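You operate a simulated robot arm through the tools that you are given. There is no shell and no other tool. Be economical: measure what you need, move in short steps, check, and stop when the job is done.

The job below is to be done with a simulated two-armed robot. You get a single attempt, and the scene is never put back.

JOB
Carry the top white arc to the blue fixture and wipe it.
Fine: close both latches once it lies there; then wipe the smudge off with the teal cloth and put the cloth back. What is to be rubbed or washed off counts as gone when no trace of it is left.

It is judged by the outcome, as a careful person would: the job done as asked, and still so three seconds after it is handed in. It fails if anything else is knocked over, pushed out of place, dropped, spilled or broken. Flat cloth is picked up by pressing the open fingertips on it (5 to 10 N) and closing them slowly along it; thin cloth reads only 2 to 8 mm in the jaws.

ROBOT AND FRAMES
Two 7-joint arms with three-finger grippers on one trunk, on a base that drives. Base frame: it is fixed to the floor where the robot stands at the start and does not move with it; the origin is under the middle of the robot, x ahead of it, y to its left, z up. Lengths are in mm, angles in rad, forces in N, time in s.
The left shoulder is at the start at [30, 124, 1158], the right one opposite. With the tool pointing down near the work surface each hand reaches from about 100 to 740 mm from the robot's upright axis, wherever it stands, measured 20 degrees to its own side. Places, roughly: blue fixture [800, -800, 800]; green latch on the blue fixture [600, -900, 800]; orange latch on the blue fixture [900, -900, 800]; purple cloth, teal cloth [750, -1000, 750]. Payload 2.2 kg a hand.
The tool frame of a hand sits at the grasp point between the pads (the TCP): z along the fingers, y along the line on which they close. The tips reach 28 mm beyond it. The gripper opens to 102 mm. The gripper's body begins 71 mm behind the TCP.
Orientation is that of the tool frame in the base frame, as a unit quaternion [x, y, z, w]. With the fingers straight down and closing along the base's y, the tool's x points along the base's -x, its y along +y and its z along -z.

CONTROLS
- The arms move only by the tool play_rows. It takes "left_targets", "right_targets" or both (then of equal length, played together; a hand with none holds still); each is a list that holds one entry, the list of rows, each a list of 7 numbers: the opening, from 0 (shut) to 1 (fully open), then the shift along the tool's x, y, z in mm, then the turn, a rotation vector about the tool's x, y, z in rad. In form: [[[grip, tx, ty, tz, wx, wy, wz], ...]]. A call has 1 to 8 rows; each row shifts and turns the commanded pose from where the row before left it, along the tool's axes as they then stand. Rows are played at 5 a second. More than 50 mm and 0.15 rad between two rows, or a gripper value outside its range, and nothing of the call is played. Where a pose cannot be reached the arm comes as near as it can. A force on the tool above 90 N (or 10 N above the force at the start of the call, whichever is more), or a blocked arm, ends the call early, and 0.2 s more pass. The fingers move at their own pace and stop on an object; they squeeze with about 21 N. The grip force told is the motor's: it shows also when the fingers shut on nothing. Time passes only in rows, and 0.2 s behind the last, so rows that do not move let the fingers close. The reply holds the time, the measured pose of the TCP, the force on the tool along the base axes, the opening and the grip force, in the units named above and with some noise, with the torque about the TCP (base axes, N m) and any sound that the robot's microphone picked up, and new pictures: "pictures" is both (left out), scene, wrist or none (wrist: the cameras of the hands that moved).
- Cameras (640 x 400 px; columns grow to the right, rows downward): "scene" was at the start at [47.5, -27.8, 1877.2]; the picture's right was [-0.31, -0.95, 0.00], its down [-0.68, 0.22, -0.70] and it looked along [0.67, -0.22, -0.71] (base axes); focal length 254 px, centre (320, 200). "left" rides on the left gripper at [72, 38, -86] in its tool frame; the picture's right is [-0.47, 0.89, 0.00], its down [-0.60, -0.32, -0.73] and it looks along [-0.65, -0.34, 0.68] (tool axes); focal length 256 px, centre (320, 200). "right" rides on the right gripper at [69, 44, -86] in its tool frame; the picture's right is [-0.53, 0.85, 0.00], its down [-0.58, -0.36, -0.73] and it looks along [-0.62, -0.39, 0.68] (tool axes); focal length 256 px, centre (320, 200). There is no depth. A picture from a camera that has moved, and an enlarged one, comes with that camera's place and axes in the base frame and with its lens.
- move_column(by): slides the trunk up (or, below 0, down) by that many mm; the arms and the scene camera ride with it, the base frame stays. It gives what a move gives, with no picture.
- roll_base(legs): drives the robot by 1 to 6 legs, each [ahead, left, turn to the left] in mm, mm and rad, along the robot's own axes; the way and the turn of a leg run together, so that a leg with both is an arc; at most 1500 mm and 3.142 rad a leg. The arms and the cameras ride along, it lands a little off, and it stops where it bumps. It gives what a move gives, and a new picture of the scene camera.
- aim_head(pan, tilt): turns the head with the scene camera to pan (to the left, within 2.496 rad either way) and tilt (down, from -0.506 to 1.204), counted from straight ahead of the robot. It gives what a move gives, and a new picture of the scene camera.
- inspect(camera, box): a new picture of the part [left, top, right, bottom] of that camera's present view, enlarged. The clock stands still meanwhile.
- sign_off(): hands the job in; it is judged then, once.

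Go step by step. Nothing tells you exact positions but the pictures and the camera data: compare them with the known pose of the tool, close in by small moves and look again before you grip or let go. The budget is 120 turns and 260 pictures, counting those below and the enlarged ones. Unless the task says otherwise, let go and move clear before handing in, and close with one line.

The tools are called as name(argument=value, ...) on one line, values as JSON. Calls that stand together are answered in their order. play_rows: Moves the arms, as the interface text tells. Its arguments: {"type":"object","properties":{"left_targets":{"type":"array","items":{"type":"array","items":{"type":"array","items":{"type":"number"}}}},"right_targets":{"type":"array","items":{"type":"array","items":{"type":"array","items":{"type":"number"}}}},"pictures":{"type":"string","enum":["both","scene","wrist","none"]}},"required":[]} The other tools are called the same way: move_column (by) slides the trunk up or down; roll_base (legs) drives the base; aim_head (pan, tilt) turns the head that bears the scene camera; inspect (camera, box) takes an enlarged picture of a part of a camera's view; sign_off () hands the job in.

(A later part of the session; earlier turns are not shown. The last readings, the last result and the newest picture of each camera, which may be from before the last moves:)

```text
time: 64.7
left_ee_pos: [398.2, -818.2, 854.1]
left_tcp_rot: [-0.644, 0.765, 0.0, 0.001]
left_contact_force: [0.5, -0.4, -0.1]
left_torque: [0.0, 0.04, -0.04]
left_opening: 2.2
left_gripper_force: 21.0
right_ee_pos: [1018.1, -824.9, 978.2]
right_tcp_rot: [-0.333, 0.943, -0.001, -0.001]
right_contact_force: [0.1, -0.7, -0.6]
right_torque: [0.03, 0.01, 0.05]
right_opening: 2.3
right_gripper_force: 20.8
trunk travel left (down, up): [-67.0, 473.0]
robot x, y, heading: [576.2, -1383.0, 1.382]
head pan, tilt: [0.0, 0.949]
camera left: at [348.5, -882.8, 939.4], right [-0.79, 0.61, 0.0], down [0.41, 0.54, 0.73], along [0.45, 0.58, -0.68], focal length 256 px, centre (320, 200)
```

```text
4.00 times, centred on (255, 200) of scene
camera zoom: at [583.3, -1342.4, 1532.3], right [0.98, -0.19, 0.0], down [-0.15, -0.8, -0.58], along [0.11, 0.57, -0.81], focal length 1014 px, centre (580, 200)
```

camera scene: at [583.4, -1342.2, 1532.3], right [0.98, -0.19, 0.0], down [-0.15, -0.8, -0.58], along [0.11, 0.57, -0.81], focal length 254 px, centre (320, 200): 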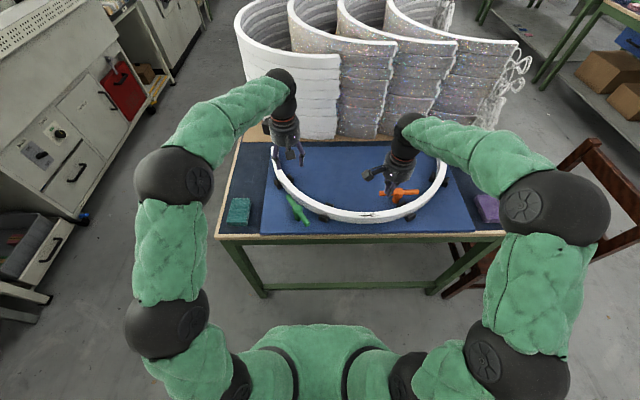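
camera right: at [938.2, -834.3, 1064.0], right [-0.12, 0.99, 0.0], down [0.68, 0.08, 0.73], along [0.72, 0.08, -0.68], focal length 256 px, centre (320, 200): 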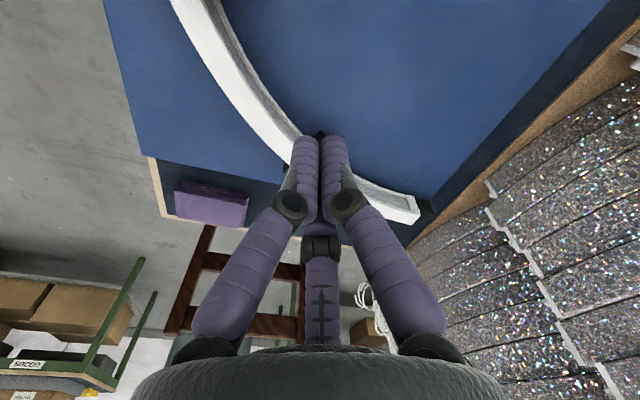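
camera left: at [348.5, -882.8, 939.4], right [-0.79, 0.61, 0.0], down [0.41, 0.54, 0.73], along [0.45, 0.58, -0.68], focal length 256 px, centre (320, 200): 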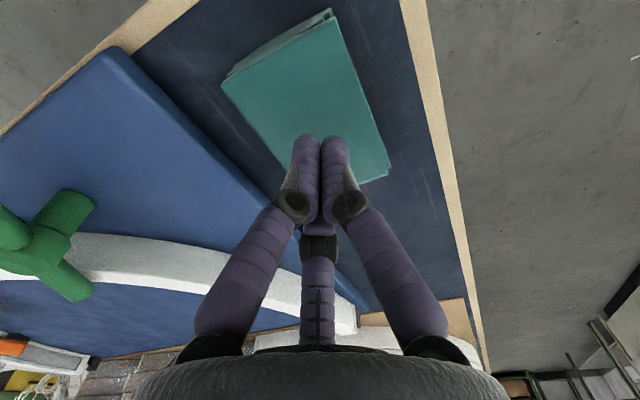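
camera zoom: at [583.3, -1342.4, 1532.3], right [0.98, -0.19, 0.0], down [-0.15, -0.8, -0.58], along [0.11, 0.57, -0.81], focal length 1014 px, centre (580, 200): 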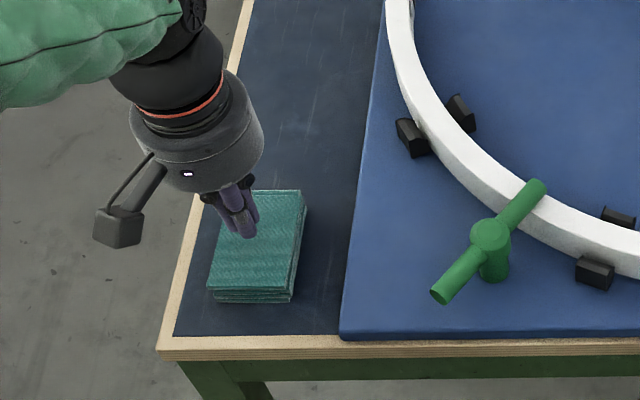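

It slips again: this is a thick folded pad (about 60 mm wide, 30 mm tall), so I'll grip it by its sides instead. Opening wide, centring and lowering around it.

play_rows(left_targets=[[[0.5, 0, -4, 0, 0, 0, 0], [0.92, 0, 0, 0, 0, 0, 0], [0.92, 0, 0, 0, 0, 0, 0], [0.92, 0, 0, 14, 0, 0, 0], [0.92, 0, 0, 0, 0, 0, 0]]], pictures="wrist")

inspect(camera="left", box=[160, 40, 480, 240])

inspect(camera="scene", box=[205, 160, 305, 250])

```text
time: 65.9
left_ee_pos: [402.1, -818.6, 840.6]
left_tcp_rot: [-0.644, 0.765, 0.0, 0.0]
left_contact_force: [0.3, -0.9, 0.7]
left_torque: [0.01, 0.01, 0.02]
left_opening: 93.9
left_gripper_force: 0.0
right_ee_pos: [1016.5, -825.1, 978.4]
right_tcp_rot: [-0.334, 0.942, -0.001, -0.001]
right_contact_force: [-0.1, 0.0, -0.4]
right_torque: [0.0, -0.02, -0.04]
right_opening: 2.1
right_gripper_force: 20.7
trunk travel left (down, up): [-67.0, 473.0]
robot x, y, heading: [572.4, -1381.9, 1.379]
head pan, tilt: [0.0, 0.949]
camera left: at [351.3, -883.4, 925.9], right [-0.79, 0.61, 0.0], down [0.41, 0.54, 0.73], along [0.45, 0.58, -0.68], focal length 256 px, centre (320, 200)
```

left: 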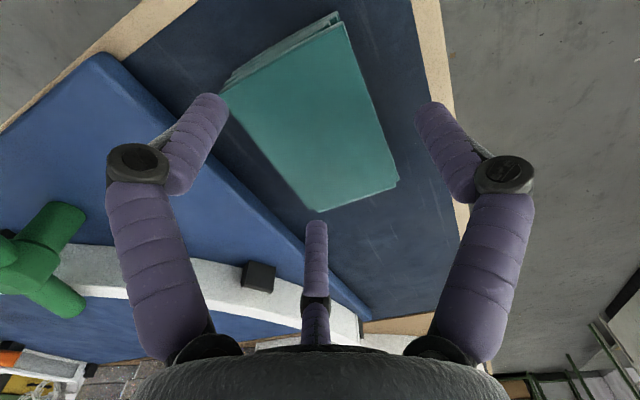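

```text
2.00 times, centred on (320, 140) of left
camera zoom: at [351.3, -883.4, 925.9], right [-0.79, 0.61, 0.0], down [0.41, 0.54, 0.73], along [0.45, 0.58, -0.68], focal length 512 px, centre (320, 320)
```

zoom: 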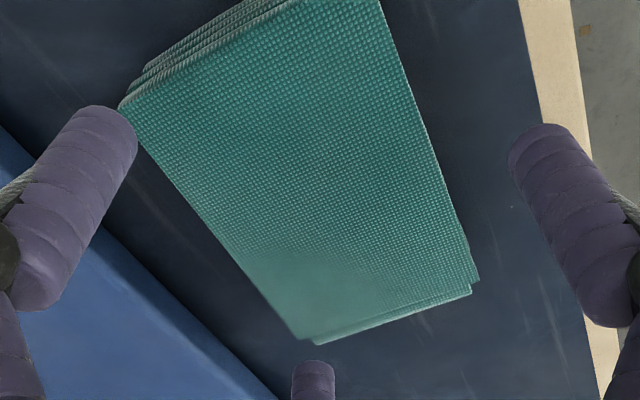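

```text
4.44 times, centred on (255, 205) of scene
camera zoom: at [583.3, -1342.4, 1532.3], right [0.98, -0.19, 0.0], down [-0.15, -0.8, -0.58], along [0.11, 0.57, -0.81], focal length 1127 px, centre (609, 178)
```

zoom: 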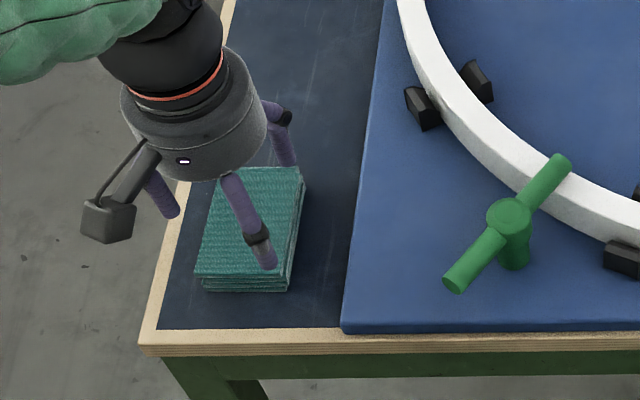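

Centred. Lowering around the pad and closing on its sides.

play_rows(left_targets=[[[0.92, 0, 0, 10, 0, 0, 0], [0.92, 0, 0, 8, 0, 0, 0], [0.92, 0, 0, 6, 0, 0, 0], [0.75, 0, 0, 0, 0, 0, 0], [0.68, 0, 0, 0, 0, 0, 0], [0.62, 0, 0, 0, 0, 0, 0], [0.57, 0, 0, 0, 0, 0, 0]]], pictures="wrist")

inspect(camera="left", box=[160, 40, 480, 240])

```text
time: 67.5
left_ee_pos: [400.7, -818.4, 820.5]
left_tcp_rot: [-0.645, 0.765, 0.003, 0.004]
left_contact_force: [0.7, 0.0, 44.5]
left_torque: [-0.05, -1.44, 0.11]
left_opening: 103.2
left_gripper_force: 21.6
right_ee_pos: [1018.3, -826.3, 979.8]
right_tcp_rot: [-0.334, 0.942, 0.001, -0.001]
right_contact_force: [0.1, -0.4, -0.2]
right_torque: [0.01, 0.02, 0.03]
right_opening: 1.9
right_gripper_force: 20.9
trunk travel left (down, up): [-67.0, 473.0]
robot x, y, heading: [578.8, -1380.2, 1.381]
head pan, tilt: [0.0, 0.949]
camera left: at [352.0, -884.3, 904.7], right [-0.79, 0.61, 0.0], down [0.41, 0.53, 0.74], along [0.44, 0.59, -0.68], focal length 256 px, centre (320, 200)
```

left: 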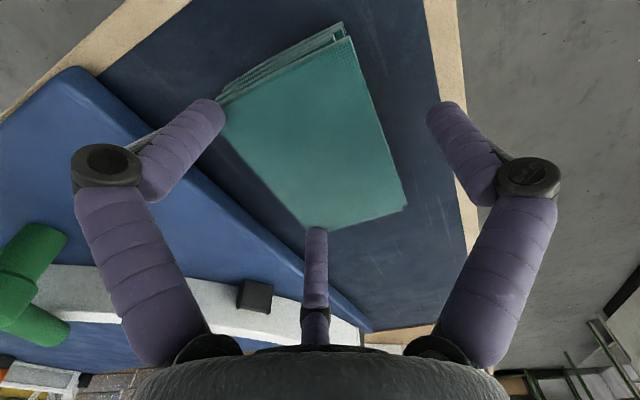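

```text
2.00 times, centred on (320, 140) of left
camera zoom: at [352.0, -884.3, 904.7], right [-0.79, 0.61, 0.0], down [0.41, 0.53, 0.74], along [0.44, 0.59, -0.68], focal length 512 px, centre (320, 320)
```

zoom: 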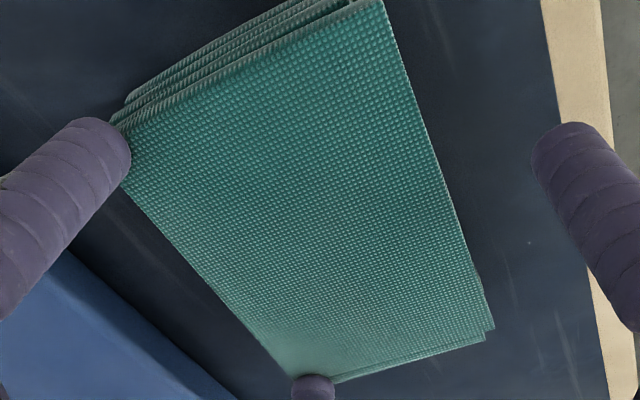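

The tips are touching the table, so the table is at z≈792 and the pad is only about 15 mm thick. I'll lift off and reconsider the grip.

play_rows(left_targets=[[[0.9, 0, 0, -8, 0, 0, 0], [0.9, 0, 0, 0, 0, 0, 0]]], pictures="wrist")

inspect(camera="scene", box=[220, 165, 300, 245])

```text
time: 68.1
left_ee_pos: [400.6, -821.1, 821.5]
left_tcp_rot: [-0.644, 0.765, -0.001, 0.0]
left_contact_force: [-1.1, 3.2, 12.2]
left_torque: [0.47, -0.42, 0.11]
left_opening: 100.5
left_gripper_force: 5.8
right_ee_pos: [1018.1, -825.2, 978.1]
right_tcp_rot: [-0.334, 0.943, -0.001, -0.001]
right_contact_force: [0.2, -0.3, 0.2]
right_torque: [0.01, -0.02, 0.03]
right_opening: 2.1
right_gripper_force: 21.0
trunk travel left (down, up): [-67.0, 473.0]
robot x, y, heading: [575.0, -1380.8, 1.378]
head pan, tilt: [0.0, 0.949]
camera left: at [351.4, -885.1, 908.1], right [-0.79, 0.61, 0.0], down [0.41, 0.54, 0.73], along [0.45, 0.58, -0.68], focal length 256 px, centre (320, 200)
```

left: 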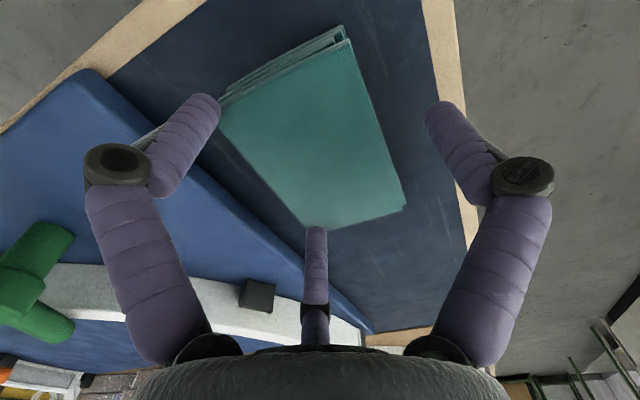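

```text
5.00 times, centred on (260, 205) of scene
camera zoom: at [583.5, -1342.9, 1532.2], right [0.98, -0.19, 0.0], down [-0.15, -0.8, -0.58], along [0.11, 0.57, -0.81], focal length 1268 px, centre (620, 175)
```

zoom: 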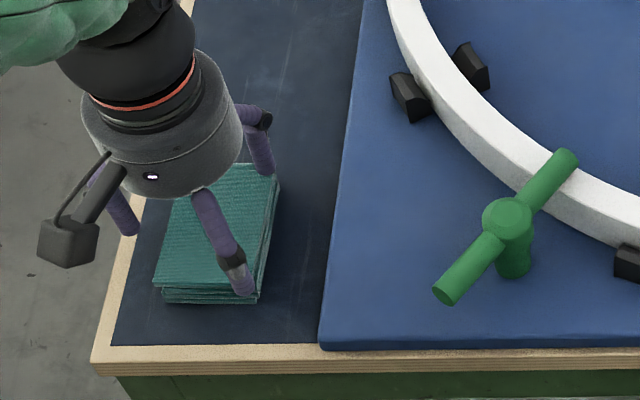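

The pictures show the hand actually has three converging fingers: one on +y and two on −y. That explains the earlier offset and why two tips landed on the pad. I'll rise, re-centre with a medium opening so all three tips sit inside the pad, and repeat the press with better force control.

play_rows(left_targets=[[[0.9, 0, 0, -20, 0, 0, 0], [0.55, -4, -7, -5, 0, 0, 0], [0.55, 0, 0, 0, 0, 0, 0], [0.55, 0, 0, 0, 0, 0, 0]]], pictures="wrist")

inspect(camera="left", box=[180, 20, 460, 250])

inspect(camera="scene", box=[220, 165, 300, 245])

```text
time: 69.1
left_ee_pos: [408.8, -817.6, 847.4]
left_tcp_rot: [-0.644, 0.765, -0.002, 0.0]
left_contact_force: [-0.2, 0.1, 0.1]
left_torque: [-0.02, 0.02, 0.03]
left_opening: 55.9
left_gripper_force: 0.0
right_ee_pos: [1018.8, -825.8, 979.4]
right_tcp_rot: [-0.334, 0.943, 0.0, -0.001]
right_contact_force: [-0.5, -0.3, -0.2]
right_torque: [-0.01, -0.03, 0.0]
right_opening: 2.4
right_gripper_force: 21.2
trunk travel left (down, up): [-67.0, 473.0]
robot x, y, heading: [572.6, -1385.0, 1.378]
head pan, tilt: [0.0, 0.949]
camera left: at [359.7, -882.5, 932.8], right [-0.79, 0.61, 0.0], down [0.41, 0.54, 0.73], along [0.45, 0.58, -0.68], focal length 256 px, centre (320, 200)
```

left: 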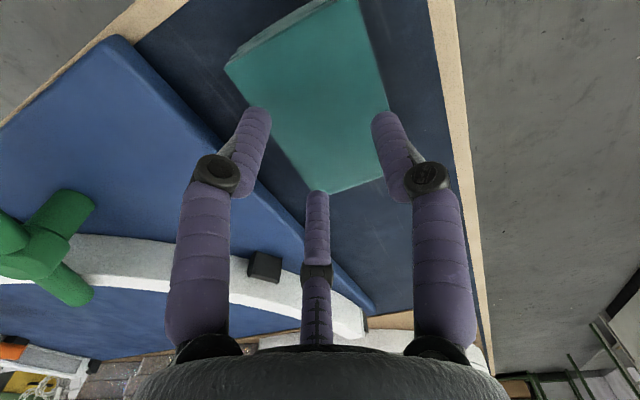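

```text
1.74 times, centred on (320, 135) of left
camera zoom: at [359.7, -882.5, 932.8], right [-0.79, 0.61, 0.0], down [0.41, 0.54, 0.73], along [0.45, 0.58, -0.68], focal length 445 px, centre (320, 313)
```

zoom: 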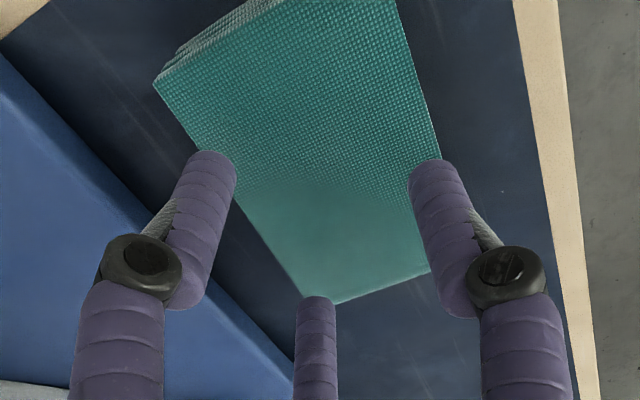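

```text
5.00 times, centred on (260, 205) of scene
camera zoom: at [583.3, -1342.4, 1532.3], right [0.98, -0.19, 0.0], down [-0.15, -0.8, -0.58], along [0.11, 0.57, -0.81], focal length 1268 px, centre (620, 175)
```

zoom: 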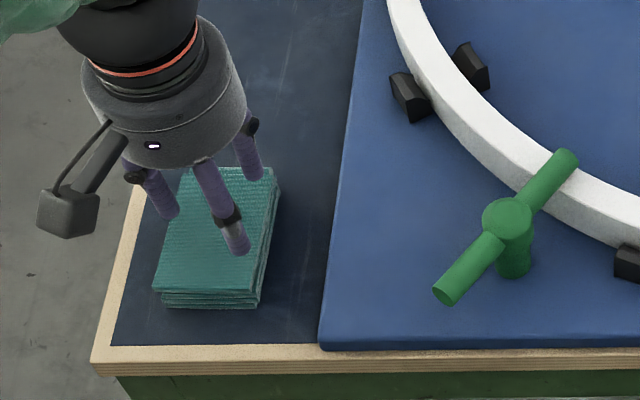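

All three tips will land on the pad. I'll shift 12 mm toward its middle and come down to contact.

play_rows(left_targets=[[[0.55, 12, -1, 6, 0, 0, 0], [0.55, 0, 0, 5, 0, 0, 0], [0.55, 0, 0, 1.5, 0, 0, 0], [0.55, 0, 0, 0, 0, 0, 0]]], pictures="none")

```text
time: 70.1
left_ee_pos: [408.2, -828.9, 835.0]
left_tcp_rot: [-0.644, 0.765, -0.001, 0.0]
left_contact_force: [-0.7, 0.7, -0.3]
left_torque: [0.02, 0.01, -0.03]
left_opening: 56.1
left_gripper_force: 0.0
right_ee_pos: [1017.9, -824.6, 978.8]
right_tcp_rot: [-0.334, 0.942, 0.0, -0.001]
right_contact_force: [-0.4, -0.5, -0.7]
right_torque: [-0.02, -0.02, -0.01]
right_opening: 2.1
right_gripper_force: 21.2
trunk travel left (down, up): [-67.0, 473.0]
robot x, y, heading: [571.5, -1382.8, 1.378]
head pan, tilt: [0.0, 0.949]
```

play_rows(left_targets=[[[0.55, 0, 0, 1.5, 0, 0, 0], [0.55, 0, 0, 1, 0, 0, 0], [0.55, 0, 0, 0, 0, 0, 0]]], pictures="none")

```text
time: 70.9
left_ee_pos: [407.2, -829.4, 833.9]
left_tcp_rot: [-0.645, 0.765, 0.0, 0.002]
left_contact_force: [2.5, -1.7, 8.9]
left_torque: [-0.09, -0.01, 0.0]
left_opening: 56.4
left_gripper_force: 0.2
right_ee_pos: [1017.8, -825.4, 977.5]
right_tcp_rot: [-0.334, 0.942, -0.001, 0.0]
right_contact_force: [0.6, -0.6, 0.0]
right_torque: [-0.04, 0.01, 0.04]
right_opening: 2.5
right_gripper_force: 21.4
trunk travel left (down, up): [-67.0, 473.0]
robot x, y, heading: [572.3, -1383.5, 1.385]
head pan, tilt: [0.0, 0.949]
```

Contact is at 8.9 N. Closing slowly in stages and watching the force.

play_rows(left_targets=[[[0.53, 0, 0, 0, 0, 0, 0], [0.5, 0, 0, 0, 0, 0, 0], [0.47, 0, 0, 0, 0, 0, 0], [0.44, 0, 0, 0, 0, 0, 0], [0.41, 0, 0, 0, 0, 0, 0], [0.38, 0, 0, 0, 0, 0, 0]]], pictures="wrist")

```text
time: 72.3
left_ee_pos: [407.4, -829.2, 834.7]
left_tcp_rot: [-0.644, 0.765, 0.001, 0.002]
left_contact_force: [-1.7, -2.1, 24.5]
left_torque: [-0.2, 0.16, 0.04]
left_opening: 39.6
left_gripper_force: 1.0
right_ee_pos: [1017.5, -824.7, 978.7]
right_tcp_rot: [-0.334, 0.942, 0.001, 0.0]
right_contact_force: [0.4, 0.1, -0.3]
right_torque: [-0.01, 0.03, 0.0]
right_opening: 2.2
right_gripper_force: 20.7
trunk travel left (down, up): [-67.0, 473.0]
robot x, y, heading: [574.0, -1383.6, 1.376]
head pan, tilt: [0.0, 0.949]
camera left: at [358.0, -894.3, 920.0], right [-0.79, 0.61, 0.0], down [0.41, 0.54, 0.73], along [0.45, 0.58, -0.68], focal length 256 px, centre (320, 200)
```

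left: 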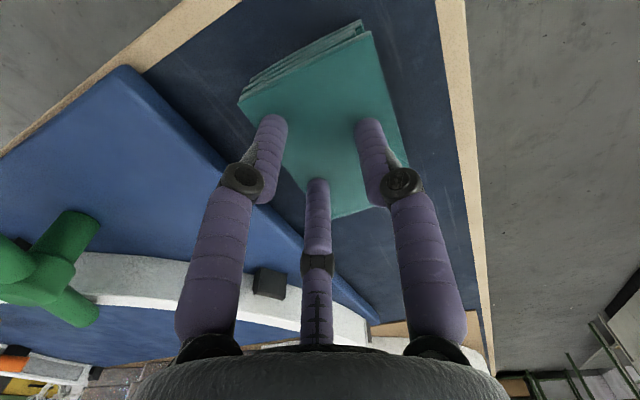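

The tips swing lower as they close, so I'll raise 2 mm and continue.

play_rows(left_targets=[[[0.38, 0, 0, -1.8, 0, 0, 0], [0.35, 0, 0, -0.2, 0, 0, 0], [0.32, 0, 0, 0, 0, 0, 0], [0.29, 0, 0, 0, 0, 0, 0], [0.26, 0, 0, 0, 0, 0, 0], [0.23, 0, 0, 0, 0, 0, 0]]], pictures="wrist")

```text
time: 73.7
left_ee_pos: [406.8, -830.2, 835.0]
left_tcp_rot: [-0.644, 0.765, -0.001, 0.0]
left_contact_force: [-2.0, 0.1, 5.8]
left_torque: [0.0, 0.07, 0.0]
left_opening: 21.4
left_gripper_force: 0.0
right_ee_pos: [1018.1, -824.8, 976.7]
right_tcp_rot: [-0.333, 0.943, 0.0, -0.001]
right_contact_force: [0.7, 0.8, -0.8]
right_torque: [-0.03, -0.01, 0.02]
right_opening: 2.1
right_gripper_force: 21.7
trunk travel left (down, up): [-67.0, 473.0]
robot x, y, heading: [578.0, -1381.9, 1.382]
head pan, tilt: [0.0, 0.949]
camera left: at [357.8, -894.3, 920.7], right [-0.79, 0.61, 0.0], down [0.41, 0.54, 0.73], along [0.45, 0.58, -0.68], focal length 256 px, centre (320, 200)
```

left: 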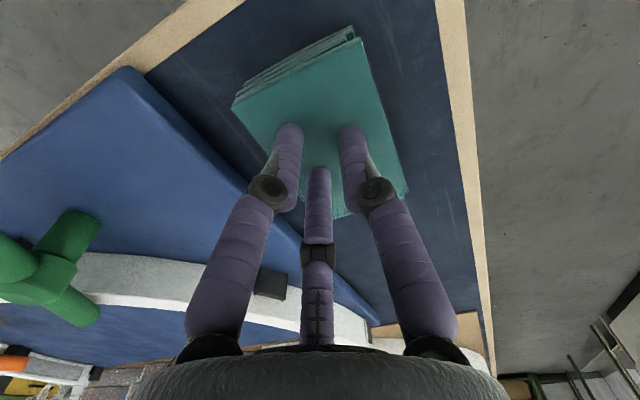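

play_rows(left_targets=[[[0.21, 0, 0, 0.4, 0, 0, 0], [0.18, 0, 0, 0.1, 0, 0, 0], [0.15, 0, 0, 0.1, 0, 0, 0], [0.12, 0, 0, 0.1, 0, 0, 0], [0.1, 0, 0, 0.2, 0, 0, 0]]], pictures="none")

inspect(camera="left", box=[220, 20, 420, 230])

```text
time: 74.9
left_ee_pos: [407.5, -829.4, 835.1]
left_tcp_rot: [-0.644, 0.765, 0.0, 0.0]
left_contact_force: [-1.4, -0.9, 5.1]
left_torque: [-0.06, 0.06, 0.01]
left_opening: 10.1
left_gripper_force: 0.2
right_ee_pos: [1017.9, -826.8, 979.1]
right_tcp_rot: [-0.334, 0.943, 0.0, -0.001]
right_contact_force: [0.2, -0.1, 0.0]
right_torque: [-0.01, 0.02, -0.05]
right_opening: 2.1
right_gripper_force: 21.5
trunk travel left (down, up): [-67.0, 473.0]
robot x, y, heading: [572.8, -1382.2, 1.381]
head pan, tilt: [0.0, 0.949]
```

```text
1.90 times, centred on (320, 125) of left
camera zoom: at [358.4, -894.4, 919.8], right [-0.79, 0.61, 0.0], down [0.41, 0.54, 0.73], along [0.45, 0.58, -0.68], focal length 488 px, centre (320, 343)
```

zoom: 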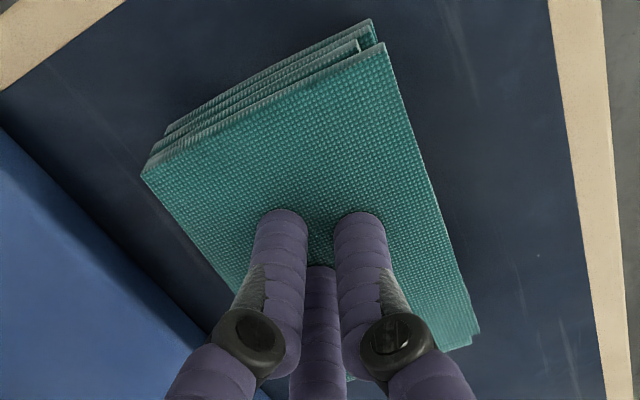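

play_rows(left_targets=[[[0.1, 0, 0, 0.7, 0, 0, 0], [0.08, 0, 0, 0.3, 0, 0, 0], [0.06, 0, 0, 0.3, 0, 0, 0], [0.04, 0, 0, 0.3, 0, 0, 0], [0.02, 0, 0, 0.3, 0, 0, 0], [0.0, 0, 0, 0.2, 0, 0, 0], [0.0, 0, 0, 0, 0, 0, 0], [0.0, 0, 0, 0, 0, 0, 0]]], pictures="none")

inspect(camera="left", box=[220, 20, 420, 230])

```text
time: 76.7
left_ee_pos: [408.0, -828.6, 832.6]
left_tcp_rot: [-0.645, 0.764, 0.001, 0.002]
left_contact_force: [-0.4, -2.5, 13.2]
left_torque: [-0.07, 0.05, 0.01]
left_opening: 5.9
left_gripper_force: 21.1
right_ee_pos: [1018.4, -826.2, 978.4]
right_tcp_rot: [-0.334, 0.942, 0.001, 0.0]
right_contact_force: [-1.1, -0.1, -0.3]
right_torque: [-0.01, -0.05, -0.01]
right_opening: 2.0
right_gripper_force: 21.0
trunk travel left (down, up): [-67.0, 473.0]
robot x, y, heading: [575.7, -1380.8, 1.38]
head pan, tilt: [0.0, 0.949]
```

```text
1.90 times, centred on (320, 125) of left
camera zoom: at [358.5, -894.0, 918.4], right [-0.79, 0.61, 0.0], down [0.41, 0.54, 0.73], along [0.45, 0.58, -0.68], focal length 488 px, centre (320, 343)
```

zoom: 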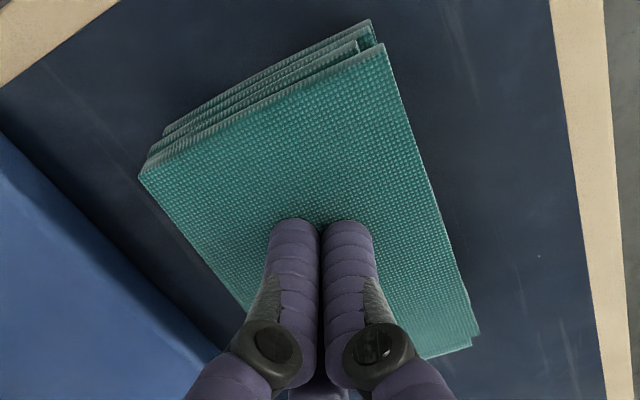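

Closed on 5.9 mm while still pressing at 13 N. Now lifting in very small steps and watching the jaw reading.

play_rows(left_targets=[[[0, 0, 0, -2, 0, 0, 0], [0, 0, 0, -2, 0, 0, 0], [0, 0, 0, -2, 0, 0, 0]]], pictures="none")

play_rows(left_targets=[[[0, 0, 0, -3, 0, 0, 0], [0, 0, 0, -4, 0, 0, 0], [0, 0, 0, -5, 0, 0, 0]]], pictures="wrist")

```text
time: 77.5
left_ee_pos: [407.7, -829.3, 837.3]
left_tcp_rot: [-0.644, 0.765, 0.0, 0.001]
left_contact_force: [-0.1, 0.4, -0.9]
left_torque: [0.01, 0.03, -0.03]
left_opening: 2.2
left_gripper_force: 20.1
right_ee_pos: [1018.4, -824.0, 978.0]
right_tcp_rot: [-0.334, 0.943, 0.0, -0.001]
right_contact_force: [-0.4, 0.0, -0.6]
right_torque: [0.02, 0.03, -0.03]
right_opening: 2.5
right_gripper_force: 20.8
trunk travel left (down, up): [-67.0, 473.0]
robot x, y, heading: [575.1, -1381.7, 1.376]
head pan, tilt: [0.0, 0.949]
```

```text
time: 78.3
left_ee_pos: [406.5, -827.8, 849.7]
left_tcp_rot: [-0.643, 0.765, -0.001, 0.0]
left_contact_force: [0.1, 0.8, 1.0]
left_torque: [0.0, 0.0, -0.03]
left_opening: 2.3
left_gripper_force: 21.2
right_ee_pos: [1017.8, -822.9, 978.2]
right_tcp_rot: [-0.334, 0.943, 0.0, -0.001]
right_contact_force: [-0.3, -0.2, 0.6]
right_torque: [0.05, 0.0, 0.04]
right_opening: 2.4
right_gripper_force: 21.1
trunk travel left (down, up): [-67.0, 473.0]
robot x, y, heading: [574.9, -1381.8, 1.378]
head pan, tilt: [0.0, 0.949]
camera left: at [357.9, -893.4, 936.1], right [-0.79, 0.61, 0.0], down [0.41, 0.54, 0.73], along [0.45, 0.58, -0.68], focal length 256 px, centre (320, 200)
```

left: 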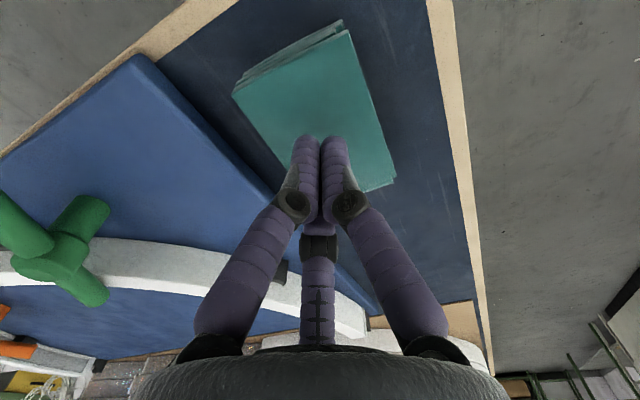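

Pinching the top doesn't work on this folded pad. With three fingers, a better grip is two fingers on its long sides and one at its end. I'll rise and turn the hand 90° so the single finger faces the pad's near end.

play_rows(left_targets=[[[0.3, 0, 0, -40, 0, 0, 0], [0.9, 0, 0, -10, 0, 0, -0.1428], [1, 0, 0, 0, 0, 0, -0.1428], [1, 0, 0, 0, 0, 0, -0.1428], [1, 0, 0, 0, 0, 0, -0.1428], [1, 0, 0, 0, 0, 0, -0.1428], [1, 0, 0, 0, 0, 0, -0.1428], [1, 0, 0, 0, 0, 0, -0.1428]]], pictures="none")

play_rows(left_targets=[[[1, 0, 0, 0, 0, 0, -0.1428], [1, 0, 0, 0, 0, 0, -0.1428], [1, 0, 0, 0, 0, 0, -0.1428], [1, 0, 0, 0, 0, 0, -0.1428]]], pictures="wrist")

inspect(camera="scene", box=[205, 160, 305, 250])

```text
time: 80.1
left_ee_pos: [408.0, -828.8, 900.5]
left_tcp_rot: [0.932, -0.362, 0.0, -0.002]
left_contact_force: [0.5, 0.1, -0.2]
left_torque: [-0.01, 0.02, 0.03]
left_opening: 101.9
left_gripper_force: 0.2
right_ee_pos: [1017.9, -824.5, 978.4]
right_tcp_rot: [-0.334, 0.943, 0.0, -0.001]
right_contact_force: [0.0, -0.5, -0.2]
right_torque: [0.0, 0.02, -0.01]
right_opening: 2.3
right_gripper_force: 21.2
trunk travel left (down, up): [-67.0, 473.0]
robot x, y, heading: [574.3, -1384.3, 1.381]
head pan, tilt: [0.0, 0.949]
```

```text
time: 81.1
left_ee_pos: [407.9, -827.7, 901.3]
left_tcp_rot: [0.997, -0.084, 0.001, 0.0]
left_contact_force: [0.1, -0.4, 1.0]
left_torque: [-0.01, -0.01, 0.0]
left_opening: 102.3
left_gripper_force: 0.1
right_ee_pos: [1018.7, -824.2, 978.9]
right_tcp_rot: [-0.334, 0.942, 0.0, -0.002]
right_contact_force: [-0.1, -0.3, 0.7]
right_torque: [0.01, 0.01, 0.0]
right_opening: 2.1
right_gripper_force: 21.0
trunk travel left (down, up): [-67.0, 473.0]
robot x, y, heading: [573.9, -1386.7, 1.382]
head pan, tilt: [0.0, 0.949]
camera left: at [473.1, -878.5, 986.5], right [-0.61, -0.8, 0.0], down [-0.54, 0.41, 0.73], along [-0.58, 0.44, -0.68], focal length 256 px, centre (320, 200)
```

left: 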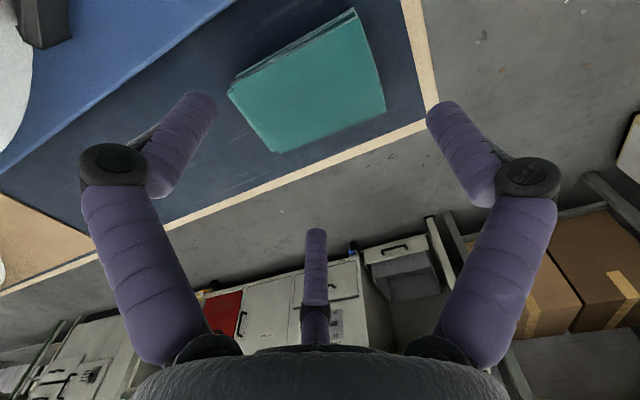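

```text
4.44 times, centred on (255, 205) of scene
camera zoom: at [583.3, -1342.4, 1532.3], right [0.98, -0.19, 0.0], down [-0.15, -0.8, -0.58], along [0.11, 0.57, -0.81], focal length 1127 px, centre (609, 178)
```

zoom: 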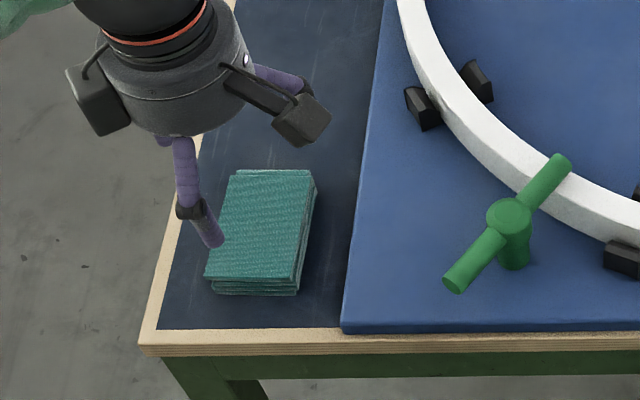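

The hand is turned and the pad centre measured at (410,-822), 63×97 mm. I'll position so two fingers straddle the long sides and the third is at the near end, then lower carefully.

play_rows(left_targets=[[[1, 1.2, 6.2, 20, 0, 0, 0], [1, 0, 0, 25, 0, 0, 0], [1, 0, 0, 20, 0, 0, 0], [1, 0, 0, 12, 0, 0, 0]]], pictures="wrist")

inspect(camera="scene", box=[215, 165, 305, 245])

inspect(camera="left", box=[160, 20, 480, 250])

```text
time: 82.1
left_ee_pos: [408.6, -835.0, 822.2]
left_tcp_rot: [0.996, -0.085, 0.001, -0.001]
left_contact_force: [-0.7, 0.0, -0.4]
left_torque: [-0.02, -0.01, 0.02]
left_opening: 101.8
left_gripper_force: 0.0
right_ee_pos: [1017.8, -824.8, 978.3]
right_tcp_rot: [-0.334, 0.942, 0.0, -0.001]
right_contact_force: [0.0, 0.2, 0.2]
right_torque: [0.01, -0.01, -0.02]
right_opening: 2.0
right_gripper_force: 21.2
trunk travel left (down, up): [-67.0, 473.0]
robot x, y, heading: [574.6, -1381.9, 1.383]
head pan, tilt: [0.0, 0.949]
camera left: at [473.0, -884.8, 909.0], right [-0.61, -0.79, 0.0], down [-0.54, 0.41, 0.73], along [-0.58, 0.45, -0.68], focal length 256 px, centre (320, 200)
```

left: 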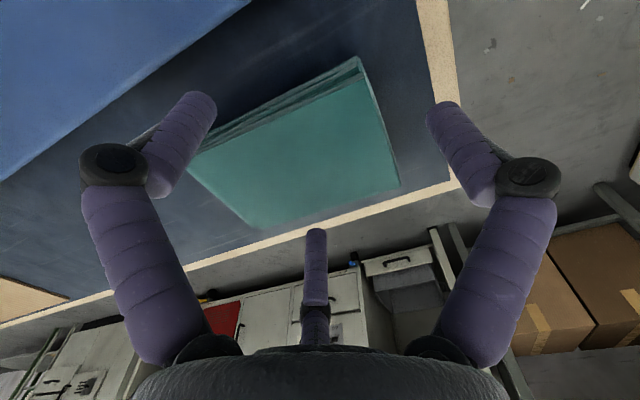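

```text
5.00 times, centred on (260, 205) of scene
camera zoom: at [583.3, -1342.2, 1532.3], right [0.98, -0.19, 0.0], down [-0.15, -0.8, -0.58], along [0.11, 0.57, -0.81], focal length 1268 px, centre (620, 175)
```

zoom: 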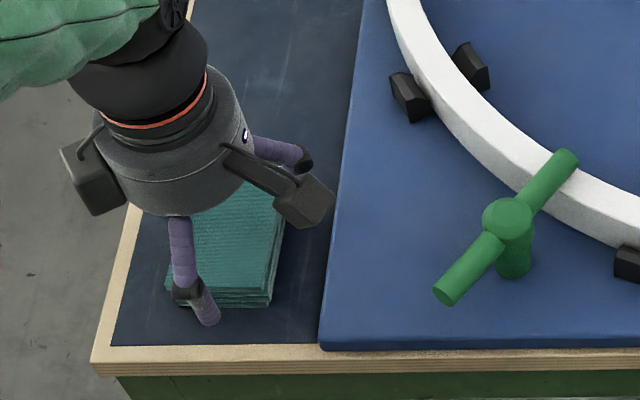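

```text
1.74 times, centred on (320, 135) of left
camera zoom: at [473.0, -884.8, 909.0], right [-0.61, -0.79, 0.0], down [-0.54, 0.41, 0.73], along [-0.58, 0.45, -0.68], focal length 445 px, centre (320, 313)
```

zoom: 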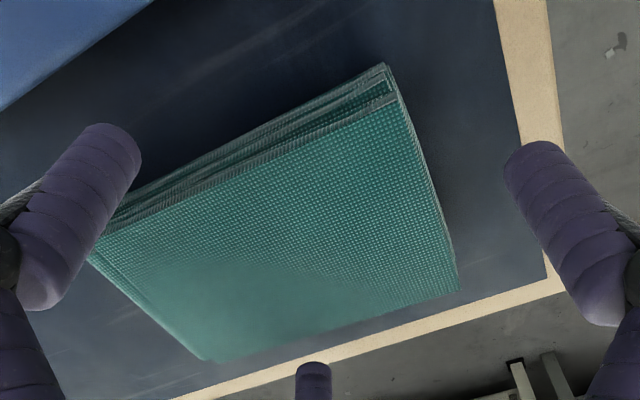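

All three fingers clear the pad. Lowering a few mm more to find the table.

play_rows(left_targets=[[[1, 0, 0, 3, 0, 0, 0], [1, 0, 0, 3, 0, 0, 0]]], pictures="none")

play_rows(left_targets=[[[1, 0, 0, 3, 0, 0, 0], [1, 0, 0, 0, 0, 0, 0]]], pictures="none")

```text
time: 82.7
left_ee_pos: [408.0, -834.5, 817.4]
left_tcp_rot: [0.996, -0.086, 0.001, 0.001]
left_contact_force: [-0.4, 0.5, -0.9]
left_torque: [0.04, -0.01, 0.01]
left_opening: 101.9
left_gripper_force: 0.0
right_ee_pos: [1018.2, -825.2, 978.3]
right_tcp_rot: [-0.333, 0.943, 0.0, -0.001]
right_contact_force: [-0.7, 0.3, 0.7]
right_torque: [0.0, -0.04, 0.0]
right_opening: 2.0
right_gripper_force: 20.8
trunk travel left (down, up): [-67.0, 473.0]
robot x, y, heading: [571.3, -1383.2, 1.385]
head pan, tilt: [0.0, 0.949]
```

```text
time: 83.3
left_ee_pos: [407.9, -835.0, 815.0]
left_tcp_rot: [0.996, -0.086, 0.0, 0.0]
left_contact_force: [-0.6, 0.6, -0.1]
left_torque: [-0.02, -0.01, 0.02]
left_opening: 101.9
left_gripper_force: 0.0
right_ee_pos: [1017.2, -824.8, 978.4]
right_tcp_rot: [-0.334, 0.943, 0.001, -0.001]
right_contact_force: [0.3, 0.2, 0.1]
right_torque: [0.02, -0.02, 0.0]
right_opening: 2.1
right_gripper_force: 21.2
trunk travel left (down, up): [-67.0, 473.0]
robot x, y, heading: [576.0, -1384.2, 1.379]
head pan, tilt: [0.0, 0.949]
```

play_rows(left_targets=[[[1, 0, 0, 3, 0, 0, 0], [1, 0, 0, 0, 0, 0, 0]]], pictures="none")

play_rows(left_targets=[[[1, 0, 0, 3, 0, 0, 0], [1, 0, 0, 0, 0, 0, 0]]], pictures="none")

```text
time: 83.9
left_ee_pos: [407.6, -834.3, 811.3]
left_tcp_rot: [0.996, -0.085, 0.002, 0.0]
left_contact_force: [-0.2, -0.4, 0.4]
left_torque: [-0.01, 0.01, 0.0]
left_opening: 102.1
left_gripper_force: 0.0
right_ee_pos: [1017.8, -824.7, 977.6]
right_tcp_rot: [-0.334, 0.942, 0.0, -0.001]
right_contact_force: [0.4, -1.2, -0.4]
right_torque: [0.01, -0.02, 0.0]
right_opening: 2.3
right_gripper_force: 20.9
trunk travel left (down, up): [-67.0, 473.0]
robot x, y, heading: [576.8, -1384.7, 1.382]
head pan, tilt: [0.0, 0.949]
```

```text
time: 84.5
left_ee_pos: [407.1, -834.1, 807.8]
left_tcp_rot: [0.996, -0.086, 0.001, -0.001]
left_contact_force: [-0.1, 0.0, -0.1]
left_torque: [0.04, 0.0, 0.02]
left_opening: 101.9
left_gripper_force: 0.0
right_ee_pos: [1017.9, -824.5, 977.4]
right_tcp_rot: [-0.334, 0.943, 0.0, -0.001]
right_contact_force: [-0.3, 0.4, 0.3]
right_torque: [0.0, -0.04, -0.02]
right_opening: 2.0
right_gripper_force: 20.7
trunk travel left (down, up): [-67.0, 473.0]
robot x, y, heading: [574.2, -1382.0, 1.387]
head pan, tilt: [0.0, 0.949]
```

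The tips are now well below the pad top and not touching the table. Closing slowly on the pad.

play_rows(left_targets=[[[0.93, 0, 0, 0, 0, 0, 0], [0.87, 0, 0, 0, 0, 0, 0], [0.82, 0, 0, 0, 0, 0, 0], [0.78, 0, 0, 0, 0, 0, 0], [0.74, 0, 0, 0, 0, 0, 0], [0.7, 0, 0, 0, 0, 0, 0]]], pictures="wrist")

inspect(camera="scene", box=[215, 165, 305, 245])

```text
time: 85.9
left_ee_pos: [407.1, -834.9, 807.8]
left_tcp_rot: [0.996, -0.086, 0.001, 0.0]
left_contact_force: [0.1, 0.4, 2.4]
left_torque: [0.07, -0.03, -0.04]
left_opening: 76.4
left_gripper_force: 3.7
right_ee_pos: [1017.6, -824.9, 978.2]
right_tcp_rot: [-0.333, 0.943, -0.001, -0.001]
right_contact_force: [0.5, 0.1, 0.3]
right_torque: [-0.01, 0.01, -0.03]
right_opening: 2.1
right_gripper_force: 21.2
trunk travel left (down, up): [-67.0, 473.0]
robot x, y, heading: [574.3, -1380.0, 1.386]
head pan, tilt: [0.0, 0.949]
camera left: at [472.4, -884.5, 894.1], right [-0.61, -0.79, 0.0], down [-0.54, 0.41, 0.73], along [-0.58, 0.45, -0.68], focal length 256 px, centre (320, 200)
```

left: 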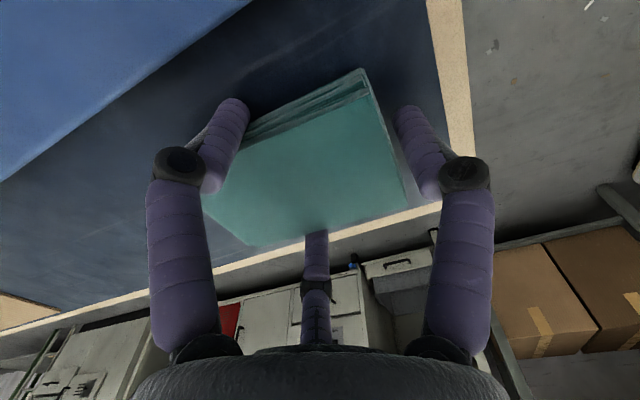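

```text
5.00 times, centred on (260, 205) of scene
camera zoom: at [583.4, -1342.4, 1532.3], right [0.98, -0.19, 0.0], down [-0.15, -0.8, -0.58], along [0.11, 0.57, -0.81], focal length 1268 px, centre (620, 175)
```

zoom: 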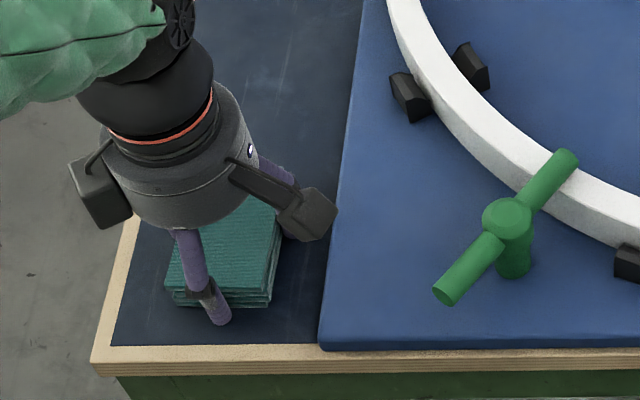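

Fingers are contacting the pad. Tightening.

play_rows(left_targets=[[[0.65, 0, 0, 0, 0, 0, 0], [0.58, 0, 0, 0, 0, 0, 0], [0.5, 0, 0, 0, 0, 0, 0], [0.4, 0, 0, 0, 0, 0, 0], [0.3, 0, 0, 0, 0, 0, 0], [0.2, 0, 0, 0, 0, 0, 0]]], pictures="wrist")

inspect(camera="scene", box=[215, 165, 305, 245])

```text
time: 87.3
left_ee_pos: [408.1, -835.2, 809.1]
left_tcp_rot: [0.996, -0.085, 0.0, -0.001]
left_contact_force: [0.3, 1.7, 5.2]
left_torque: [0.15, 0.03, -0.02]
left_opening: 75.5
left_gripper_force: 20.7
right_ee_pos: [1018.1, -824.9, 978.6]
right_tcp_rot: [-0.334, 0.943, -0.001, -0.001]
right_contact_force: [1.6, 0.1, -0.2]
right_torque: [0.06, -0.01, 0.03]
right_opening: 2.0
right_gripper_force: 20.8
trunk travel left (down, up): [-67.0, 473.0]
robot x, y, heading: [575.2, -1381.4, 1.379]
head pan, tilt: [0.0, 0.949]
camera left: at [472.4, -884.5, 894.3], right [-0.61, -0.79, 0.0], down [-0.54, 0.41, 0.73], along [-0.58, 0.45, -0.68], focal length 256 px, centre (320, 200)
```

left: 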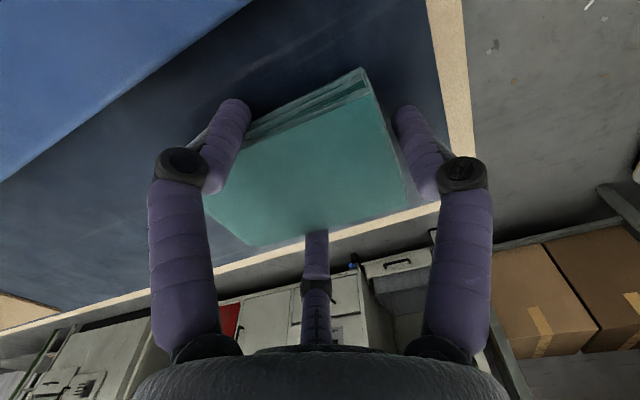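

```text
5.00 times, centred on (260, 205) of scene
camera zoom: at [583.4, -1342.5, 1532.3], right [0.98, -0.19, 0.0], down [-0.15, -0.8, -0.58], along [0.11, 0.57, -0.81], focal length 1268 px, centre (620, 175)
```

zoom: 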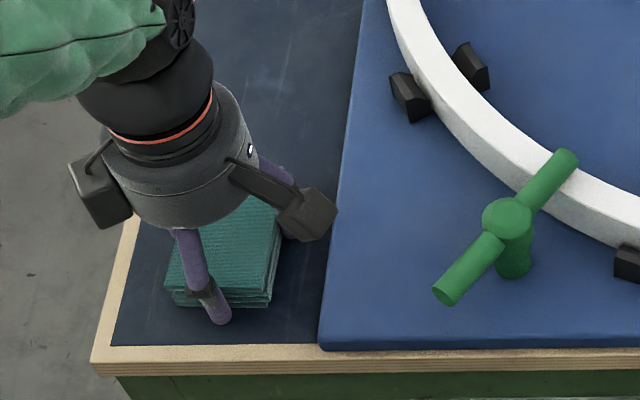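

The pad is solid and firmly gripped at 75.5 mm. Lifting slowly; the grip pose to return to is (408,-835,808).

play_rows(left_targets=[[[0.2, 0, 0, -3, 0, 0, 0], [0.2, 0, 0, -7, 0, 0, 0], [0.2, 0, 0, -15, 0, 0, 0], [0.2, 0, 0, -25, 0, 0, 0], [0.2, 0, 0, -40, 0, 0, 0]]], pictures="wrist")

inspect(camera="scene", box=[205, 150, 305, 250])

```text
time: 88.5
left_ee_pos: [407.5, -834.5, 899.4]
left_tcp_rot: [0.996, -0.085, 0.001, 0.0]
left_contact_force: [0.2, -0.3, -0.4]
left_torque: [0.0, 0.0, 0.01]
left_opening: 75.2
left_gripper_force: 21.7
right_ee_pos: [1017.7, -825.1, 980.0]
right_tcp_rot: [-0.334, 0.943, 0.001, -0.001]
right_contact_force: [-0.7, 0.0, 0.8]
right_torque: [0.03, 0.02, 0.0]
right_opening: 2.4
right_gripper_force: 21.1
trunk travel left (down, up): [-67.0, 473.0]
robot x, y, heading: [573.9, -1382.0, 1.382]
head pan, tilt: [0.0, 0.949]
camera left: at [473.4, -884.2, 983.9], right [-0.61, -0.79, 0.0], down [-0.54, 0.41, 0.73], along [-0.58, 0.45, -0.68], focal length 256 px, centre (320, 200)
```

left: 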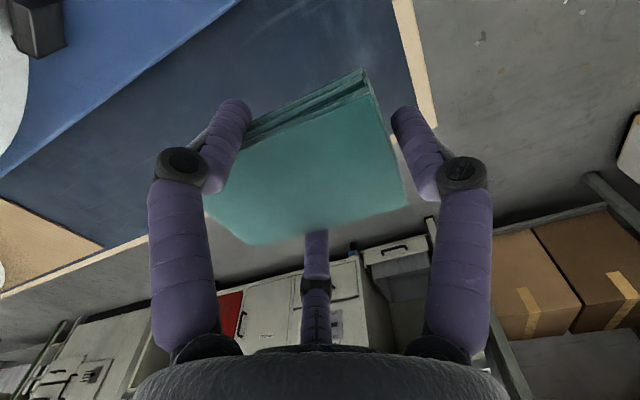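

```text
4.00 times, centred on (255, 200) of scene
camera zoom: at [583.3, -1342.8, 1532.3], right [0.98, -0.19, 0.0], down [-0.15, -0.8, -0.58], along [0.11, 0.57, -0.81], focal length 1014 px, centre (580, 200)
```

zoom: 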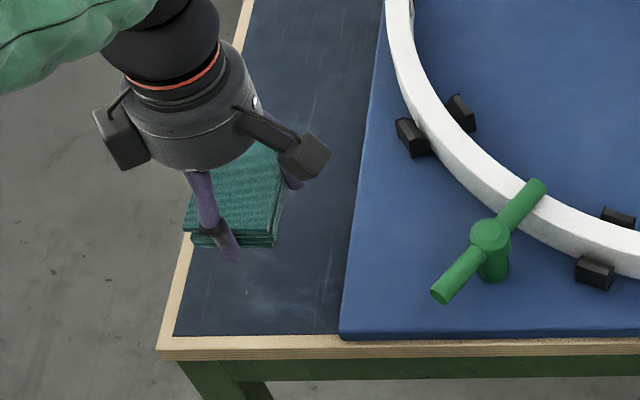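

The whole pad is in hand. I'll carry it high over to the smudge and move the right hand further out of the way.

play_rows(left_targets=[[[0.2, 0, 0, -45, 0, 0, 0], [0.2, 0, 0, -10, 0, 0, 0], [0.2, 42.7, 2.7, 0, 0, 0, 0], [0.2, 42.7, 2.7, 0, 0, 0, 0], [0.2, 42.7, 2.7, 0, 0, 0, 0], [0.2, 42.7, 2.7, 0, 0, 0, 0], [0.2, 42.7, 2.7, 0, 0, 0, 0]]], right_targets=[[[0, -10, -19.4, 0, 0, 0, 0], [0, -10, -19.4, 0, 0, 0, 0], [0, -10, -19.4, 0, 0, 0, 0], [0, -10, -19.4, 0, 0, 0, 0], [0, 0, 0, 0, 0, 0, 0], [0, 0, 0, 0, 0, 0, 0], [0, 0, 0, 0, 0, 0, 0]]], pictures="none")

play_rows(left_targets=[[[0.2, 42.7, 2.7, 0, 0, 0, 0], [0.2, 42.7, 2.7, 0, 0, 0, 0], [0.2, 42.7, 2.7, 0, 0, 0, 0], [0.2, 42.7, 2.7, 0, 0, 0, 0], [0.2, 42.7, 2.7, 0, 0, 0, 0], [0.2, 0, 0, 20, 0, 0, 0], [0.2, 0, 0, 15, 0, 0, 0]]], pictures="both")

inspect(camera="scene", box=[310, 150, 430, 240])

```text
time: 90.1
left_ee_pos: [616.0, -884.2, 953.8]
left_tcp_rot: [0.996, -0.085, 0.0, 0.0]
left_contact_force: [0.5, -0.4, -0.9]
left_torque: [-0.02, 0.01, -0.03]
left_opening: 75.1
left_gripper_force: 21.3
right_ee_pos: [1097.9, -860.4, 979.5]
right_tcp_rot: [-0.335, 0.942, -0.001, 0.0]
right_contact_force: [0.3, 0.1, -0.1]
right_torque: [0.01, 0.0, 0.0]
right_opening: 2.0
right_gripper_force: 20.8
trunk travel left (down, up): [-67.0, 473.0]
robot x, y, heading: [574.7, -1379.4, 1.385]
head pan, tilt: [0.0, 0.949]
```

```text
time: 91.7
left_ee_pos: [823.6, -933.7, 917.6]
left_tcp_rot: [0.996, -0.085, 0.001, 0.0]
left_contact_force: [0.1, 0.6, -0.6]
left_torque: [-0.02, -0.02, 0.01]
left_opening: 75.3
left_gripper_force: 21.3
right_ee_pos: [1097.0, -859.2, 980.0]
right_tcp_rot: [-0.333, 0.943, 0.0, -0.001]
right_contact_force: [0.3, 0.3, 0.2]
right_torque: [0.02, 0.0, 0.0]
right_opening: 2.2
right_gripper_force: 21.0
trunk travel left (down, up): [-67.0, 473.0]
robot x, y, heading: [575.4, -1383.5, 1.381]
head pan, tilt: [0.0, 0.949]
camera scene: at [583.6, -1342.2, 1532.2], right [0.98, -0.19, 0.0], down [-0.15, -0.8, -0.58], along [0.11, 0.57, -0.81], focal length 254 px, centre (320, 200)
camera left: at [888.7, -984.1, 1003.8], right [-0.61, -0.79, 0.0], down [-0.54, 0.42, 0.73], along [-0.58, 0.44, -0.68], focal length 256 px, centre (320, 200)
```

scene: 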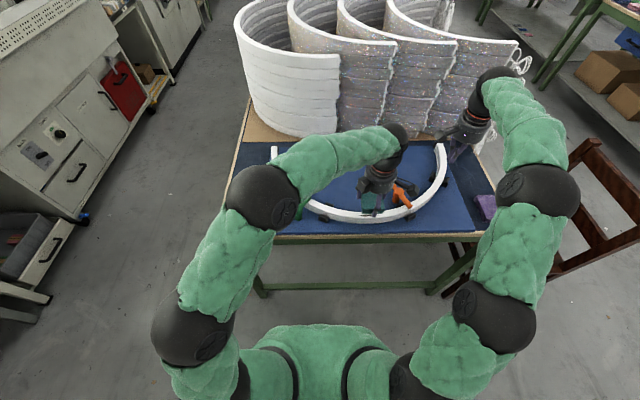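
left: 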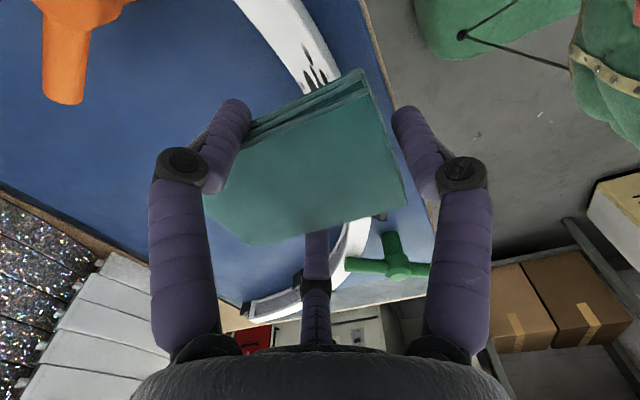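

```text
4.44 times, centred on (370, 195) of scene
camera zoom: at [583.6, -1342.2, 1532.2], right [0.98, -0.19, 0.0], down [-0.15, -0.8, -0.58], along [0.11, 0.57, -0.81], focal length 1127 px, centre (98, 222)
```

zoom: 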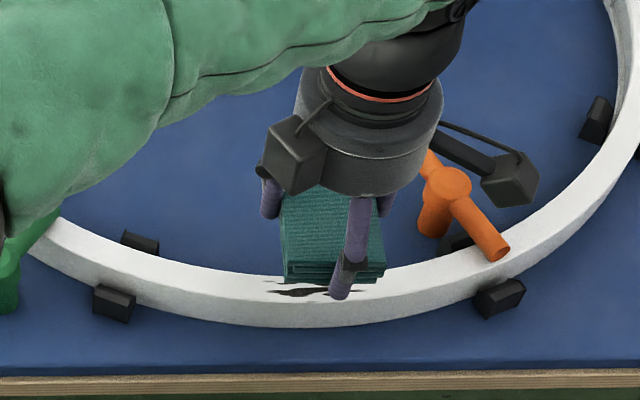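

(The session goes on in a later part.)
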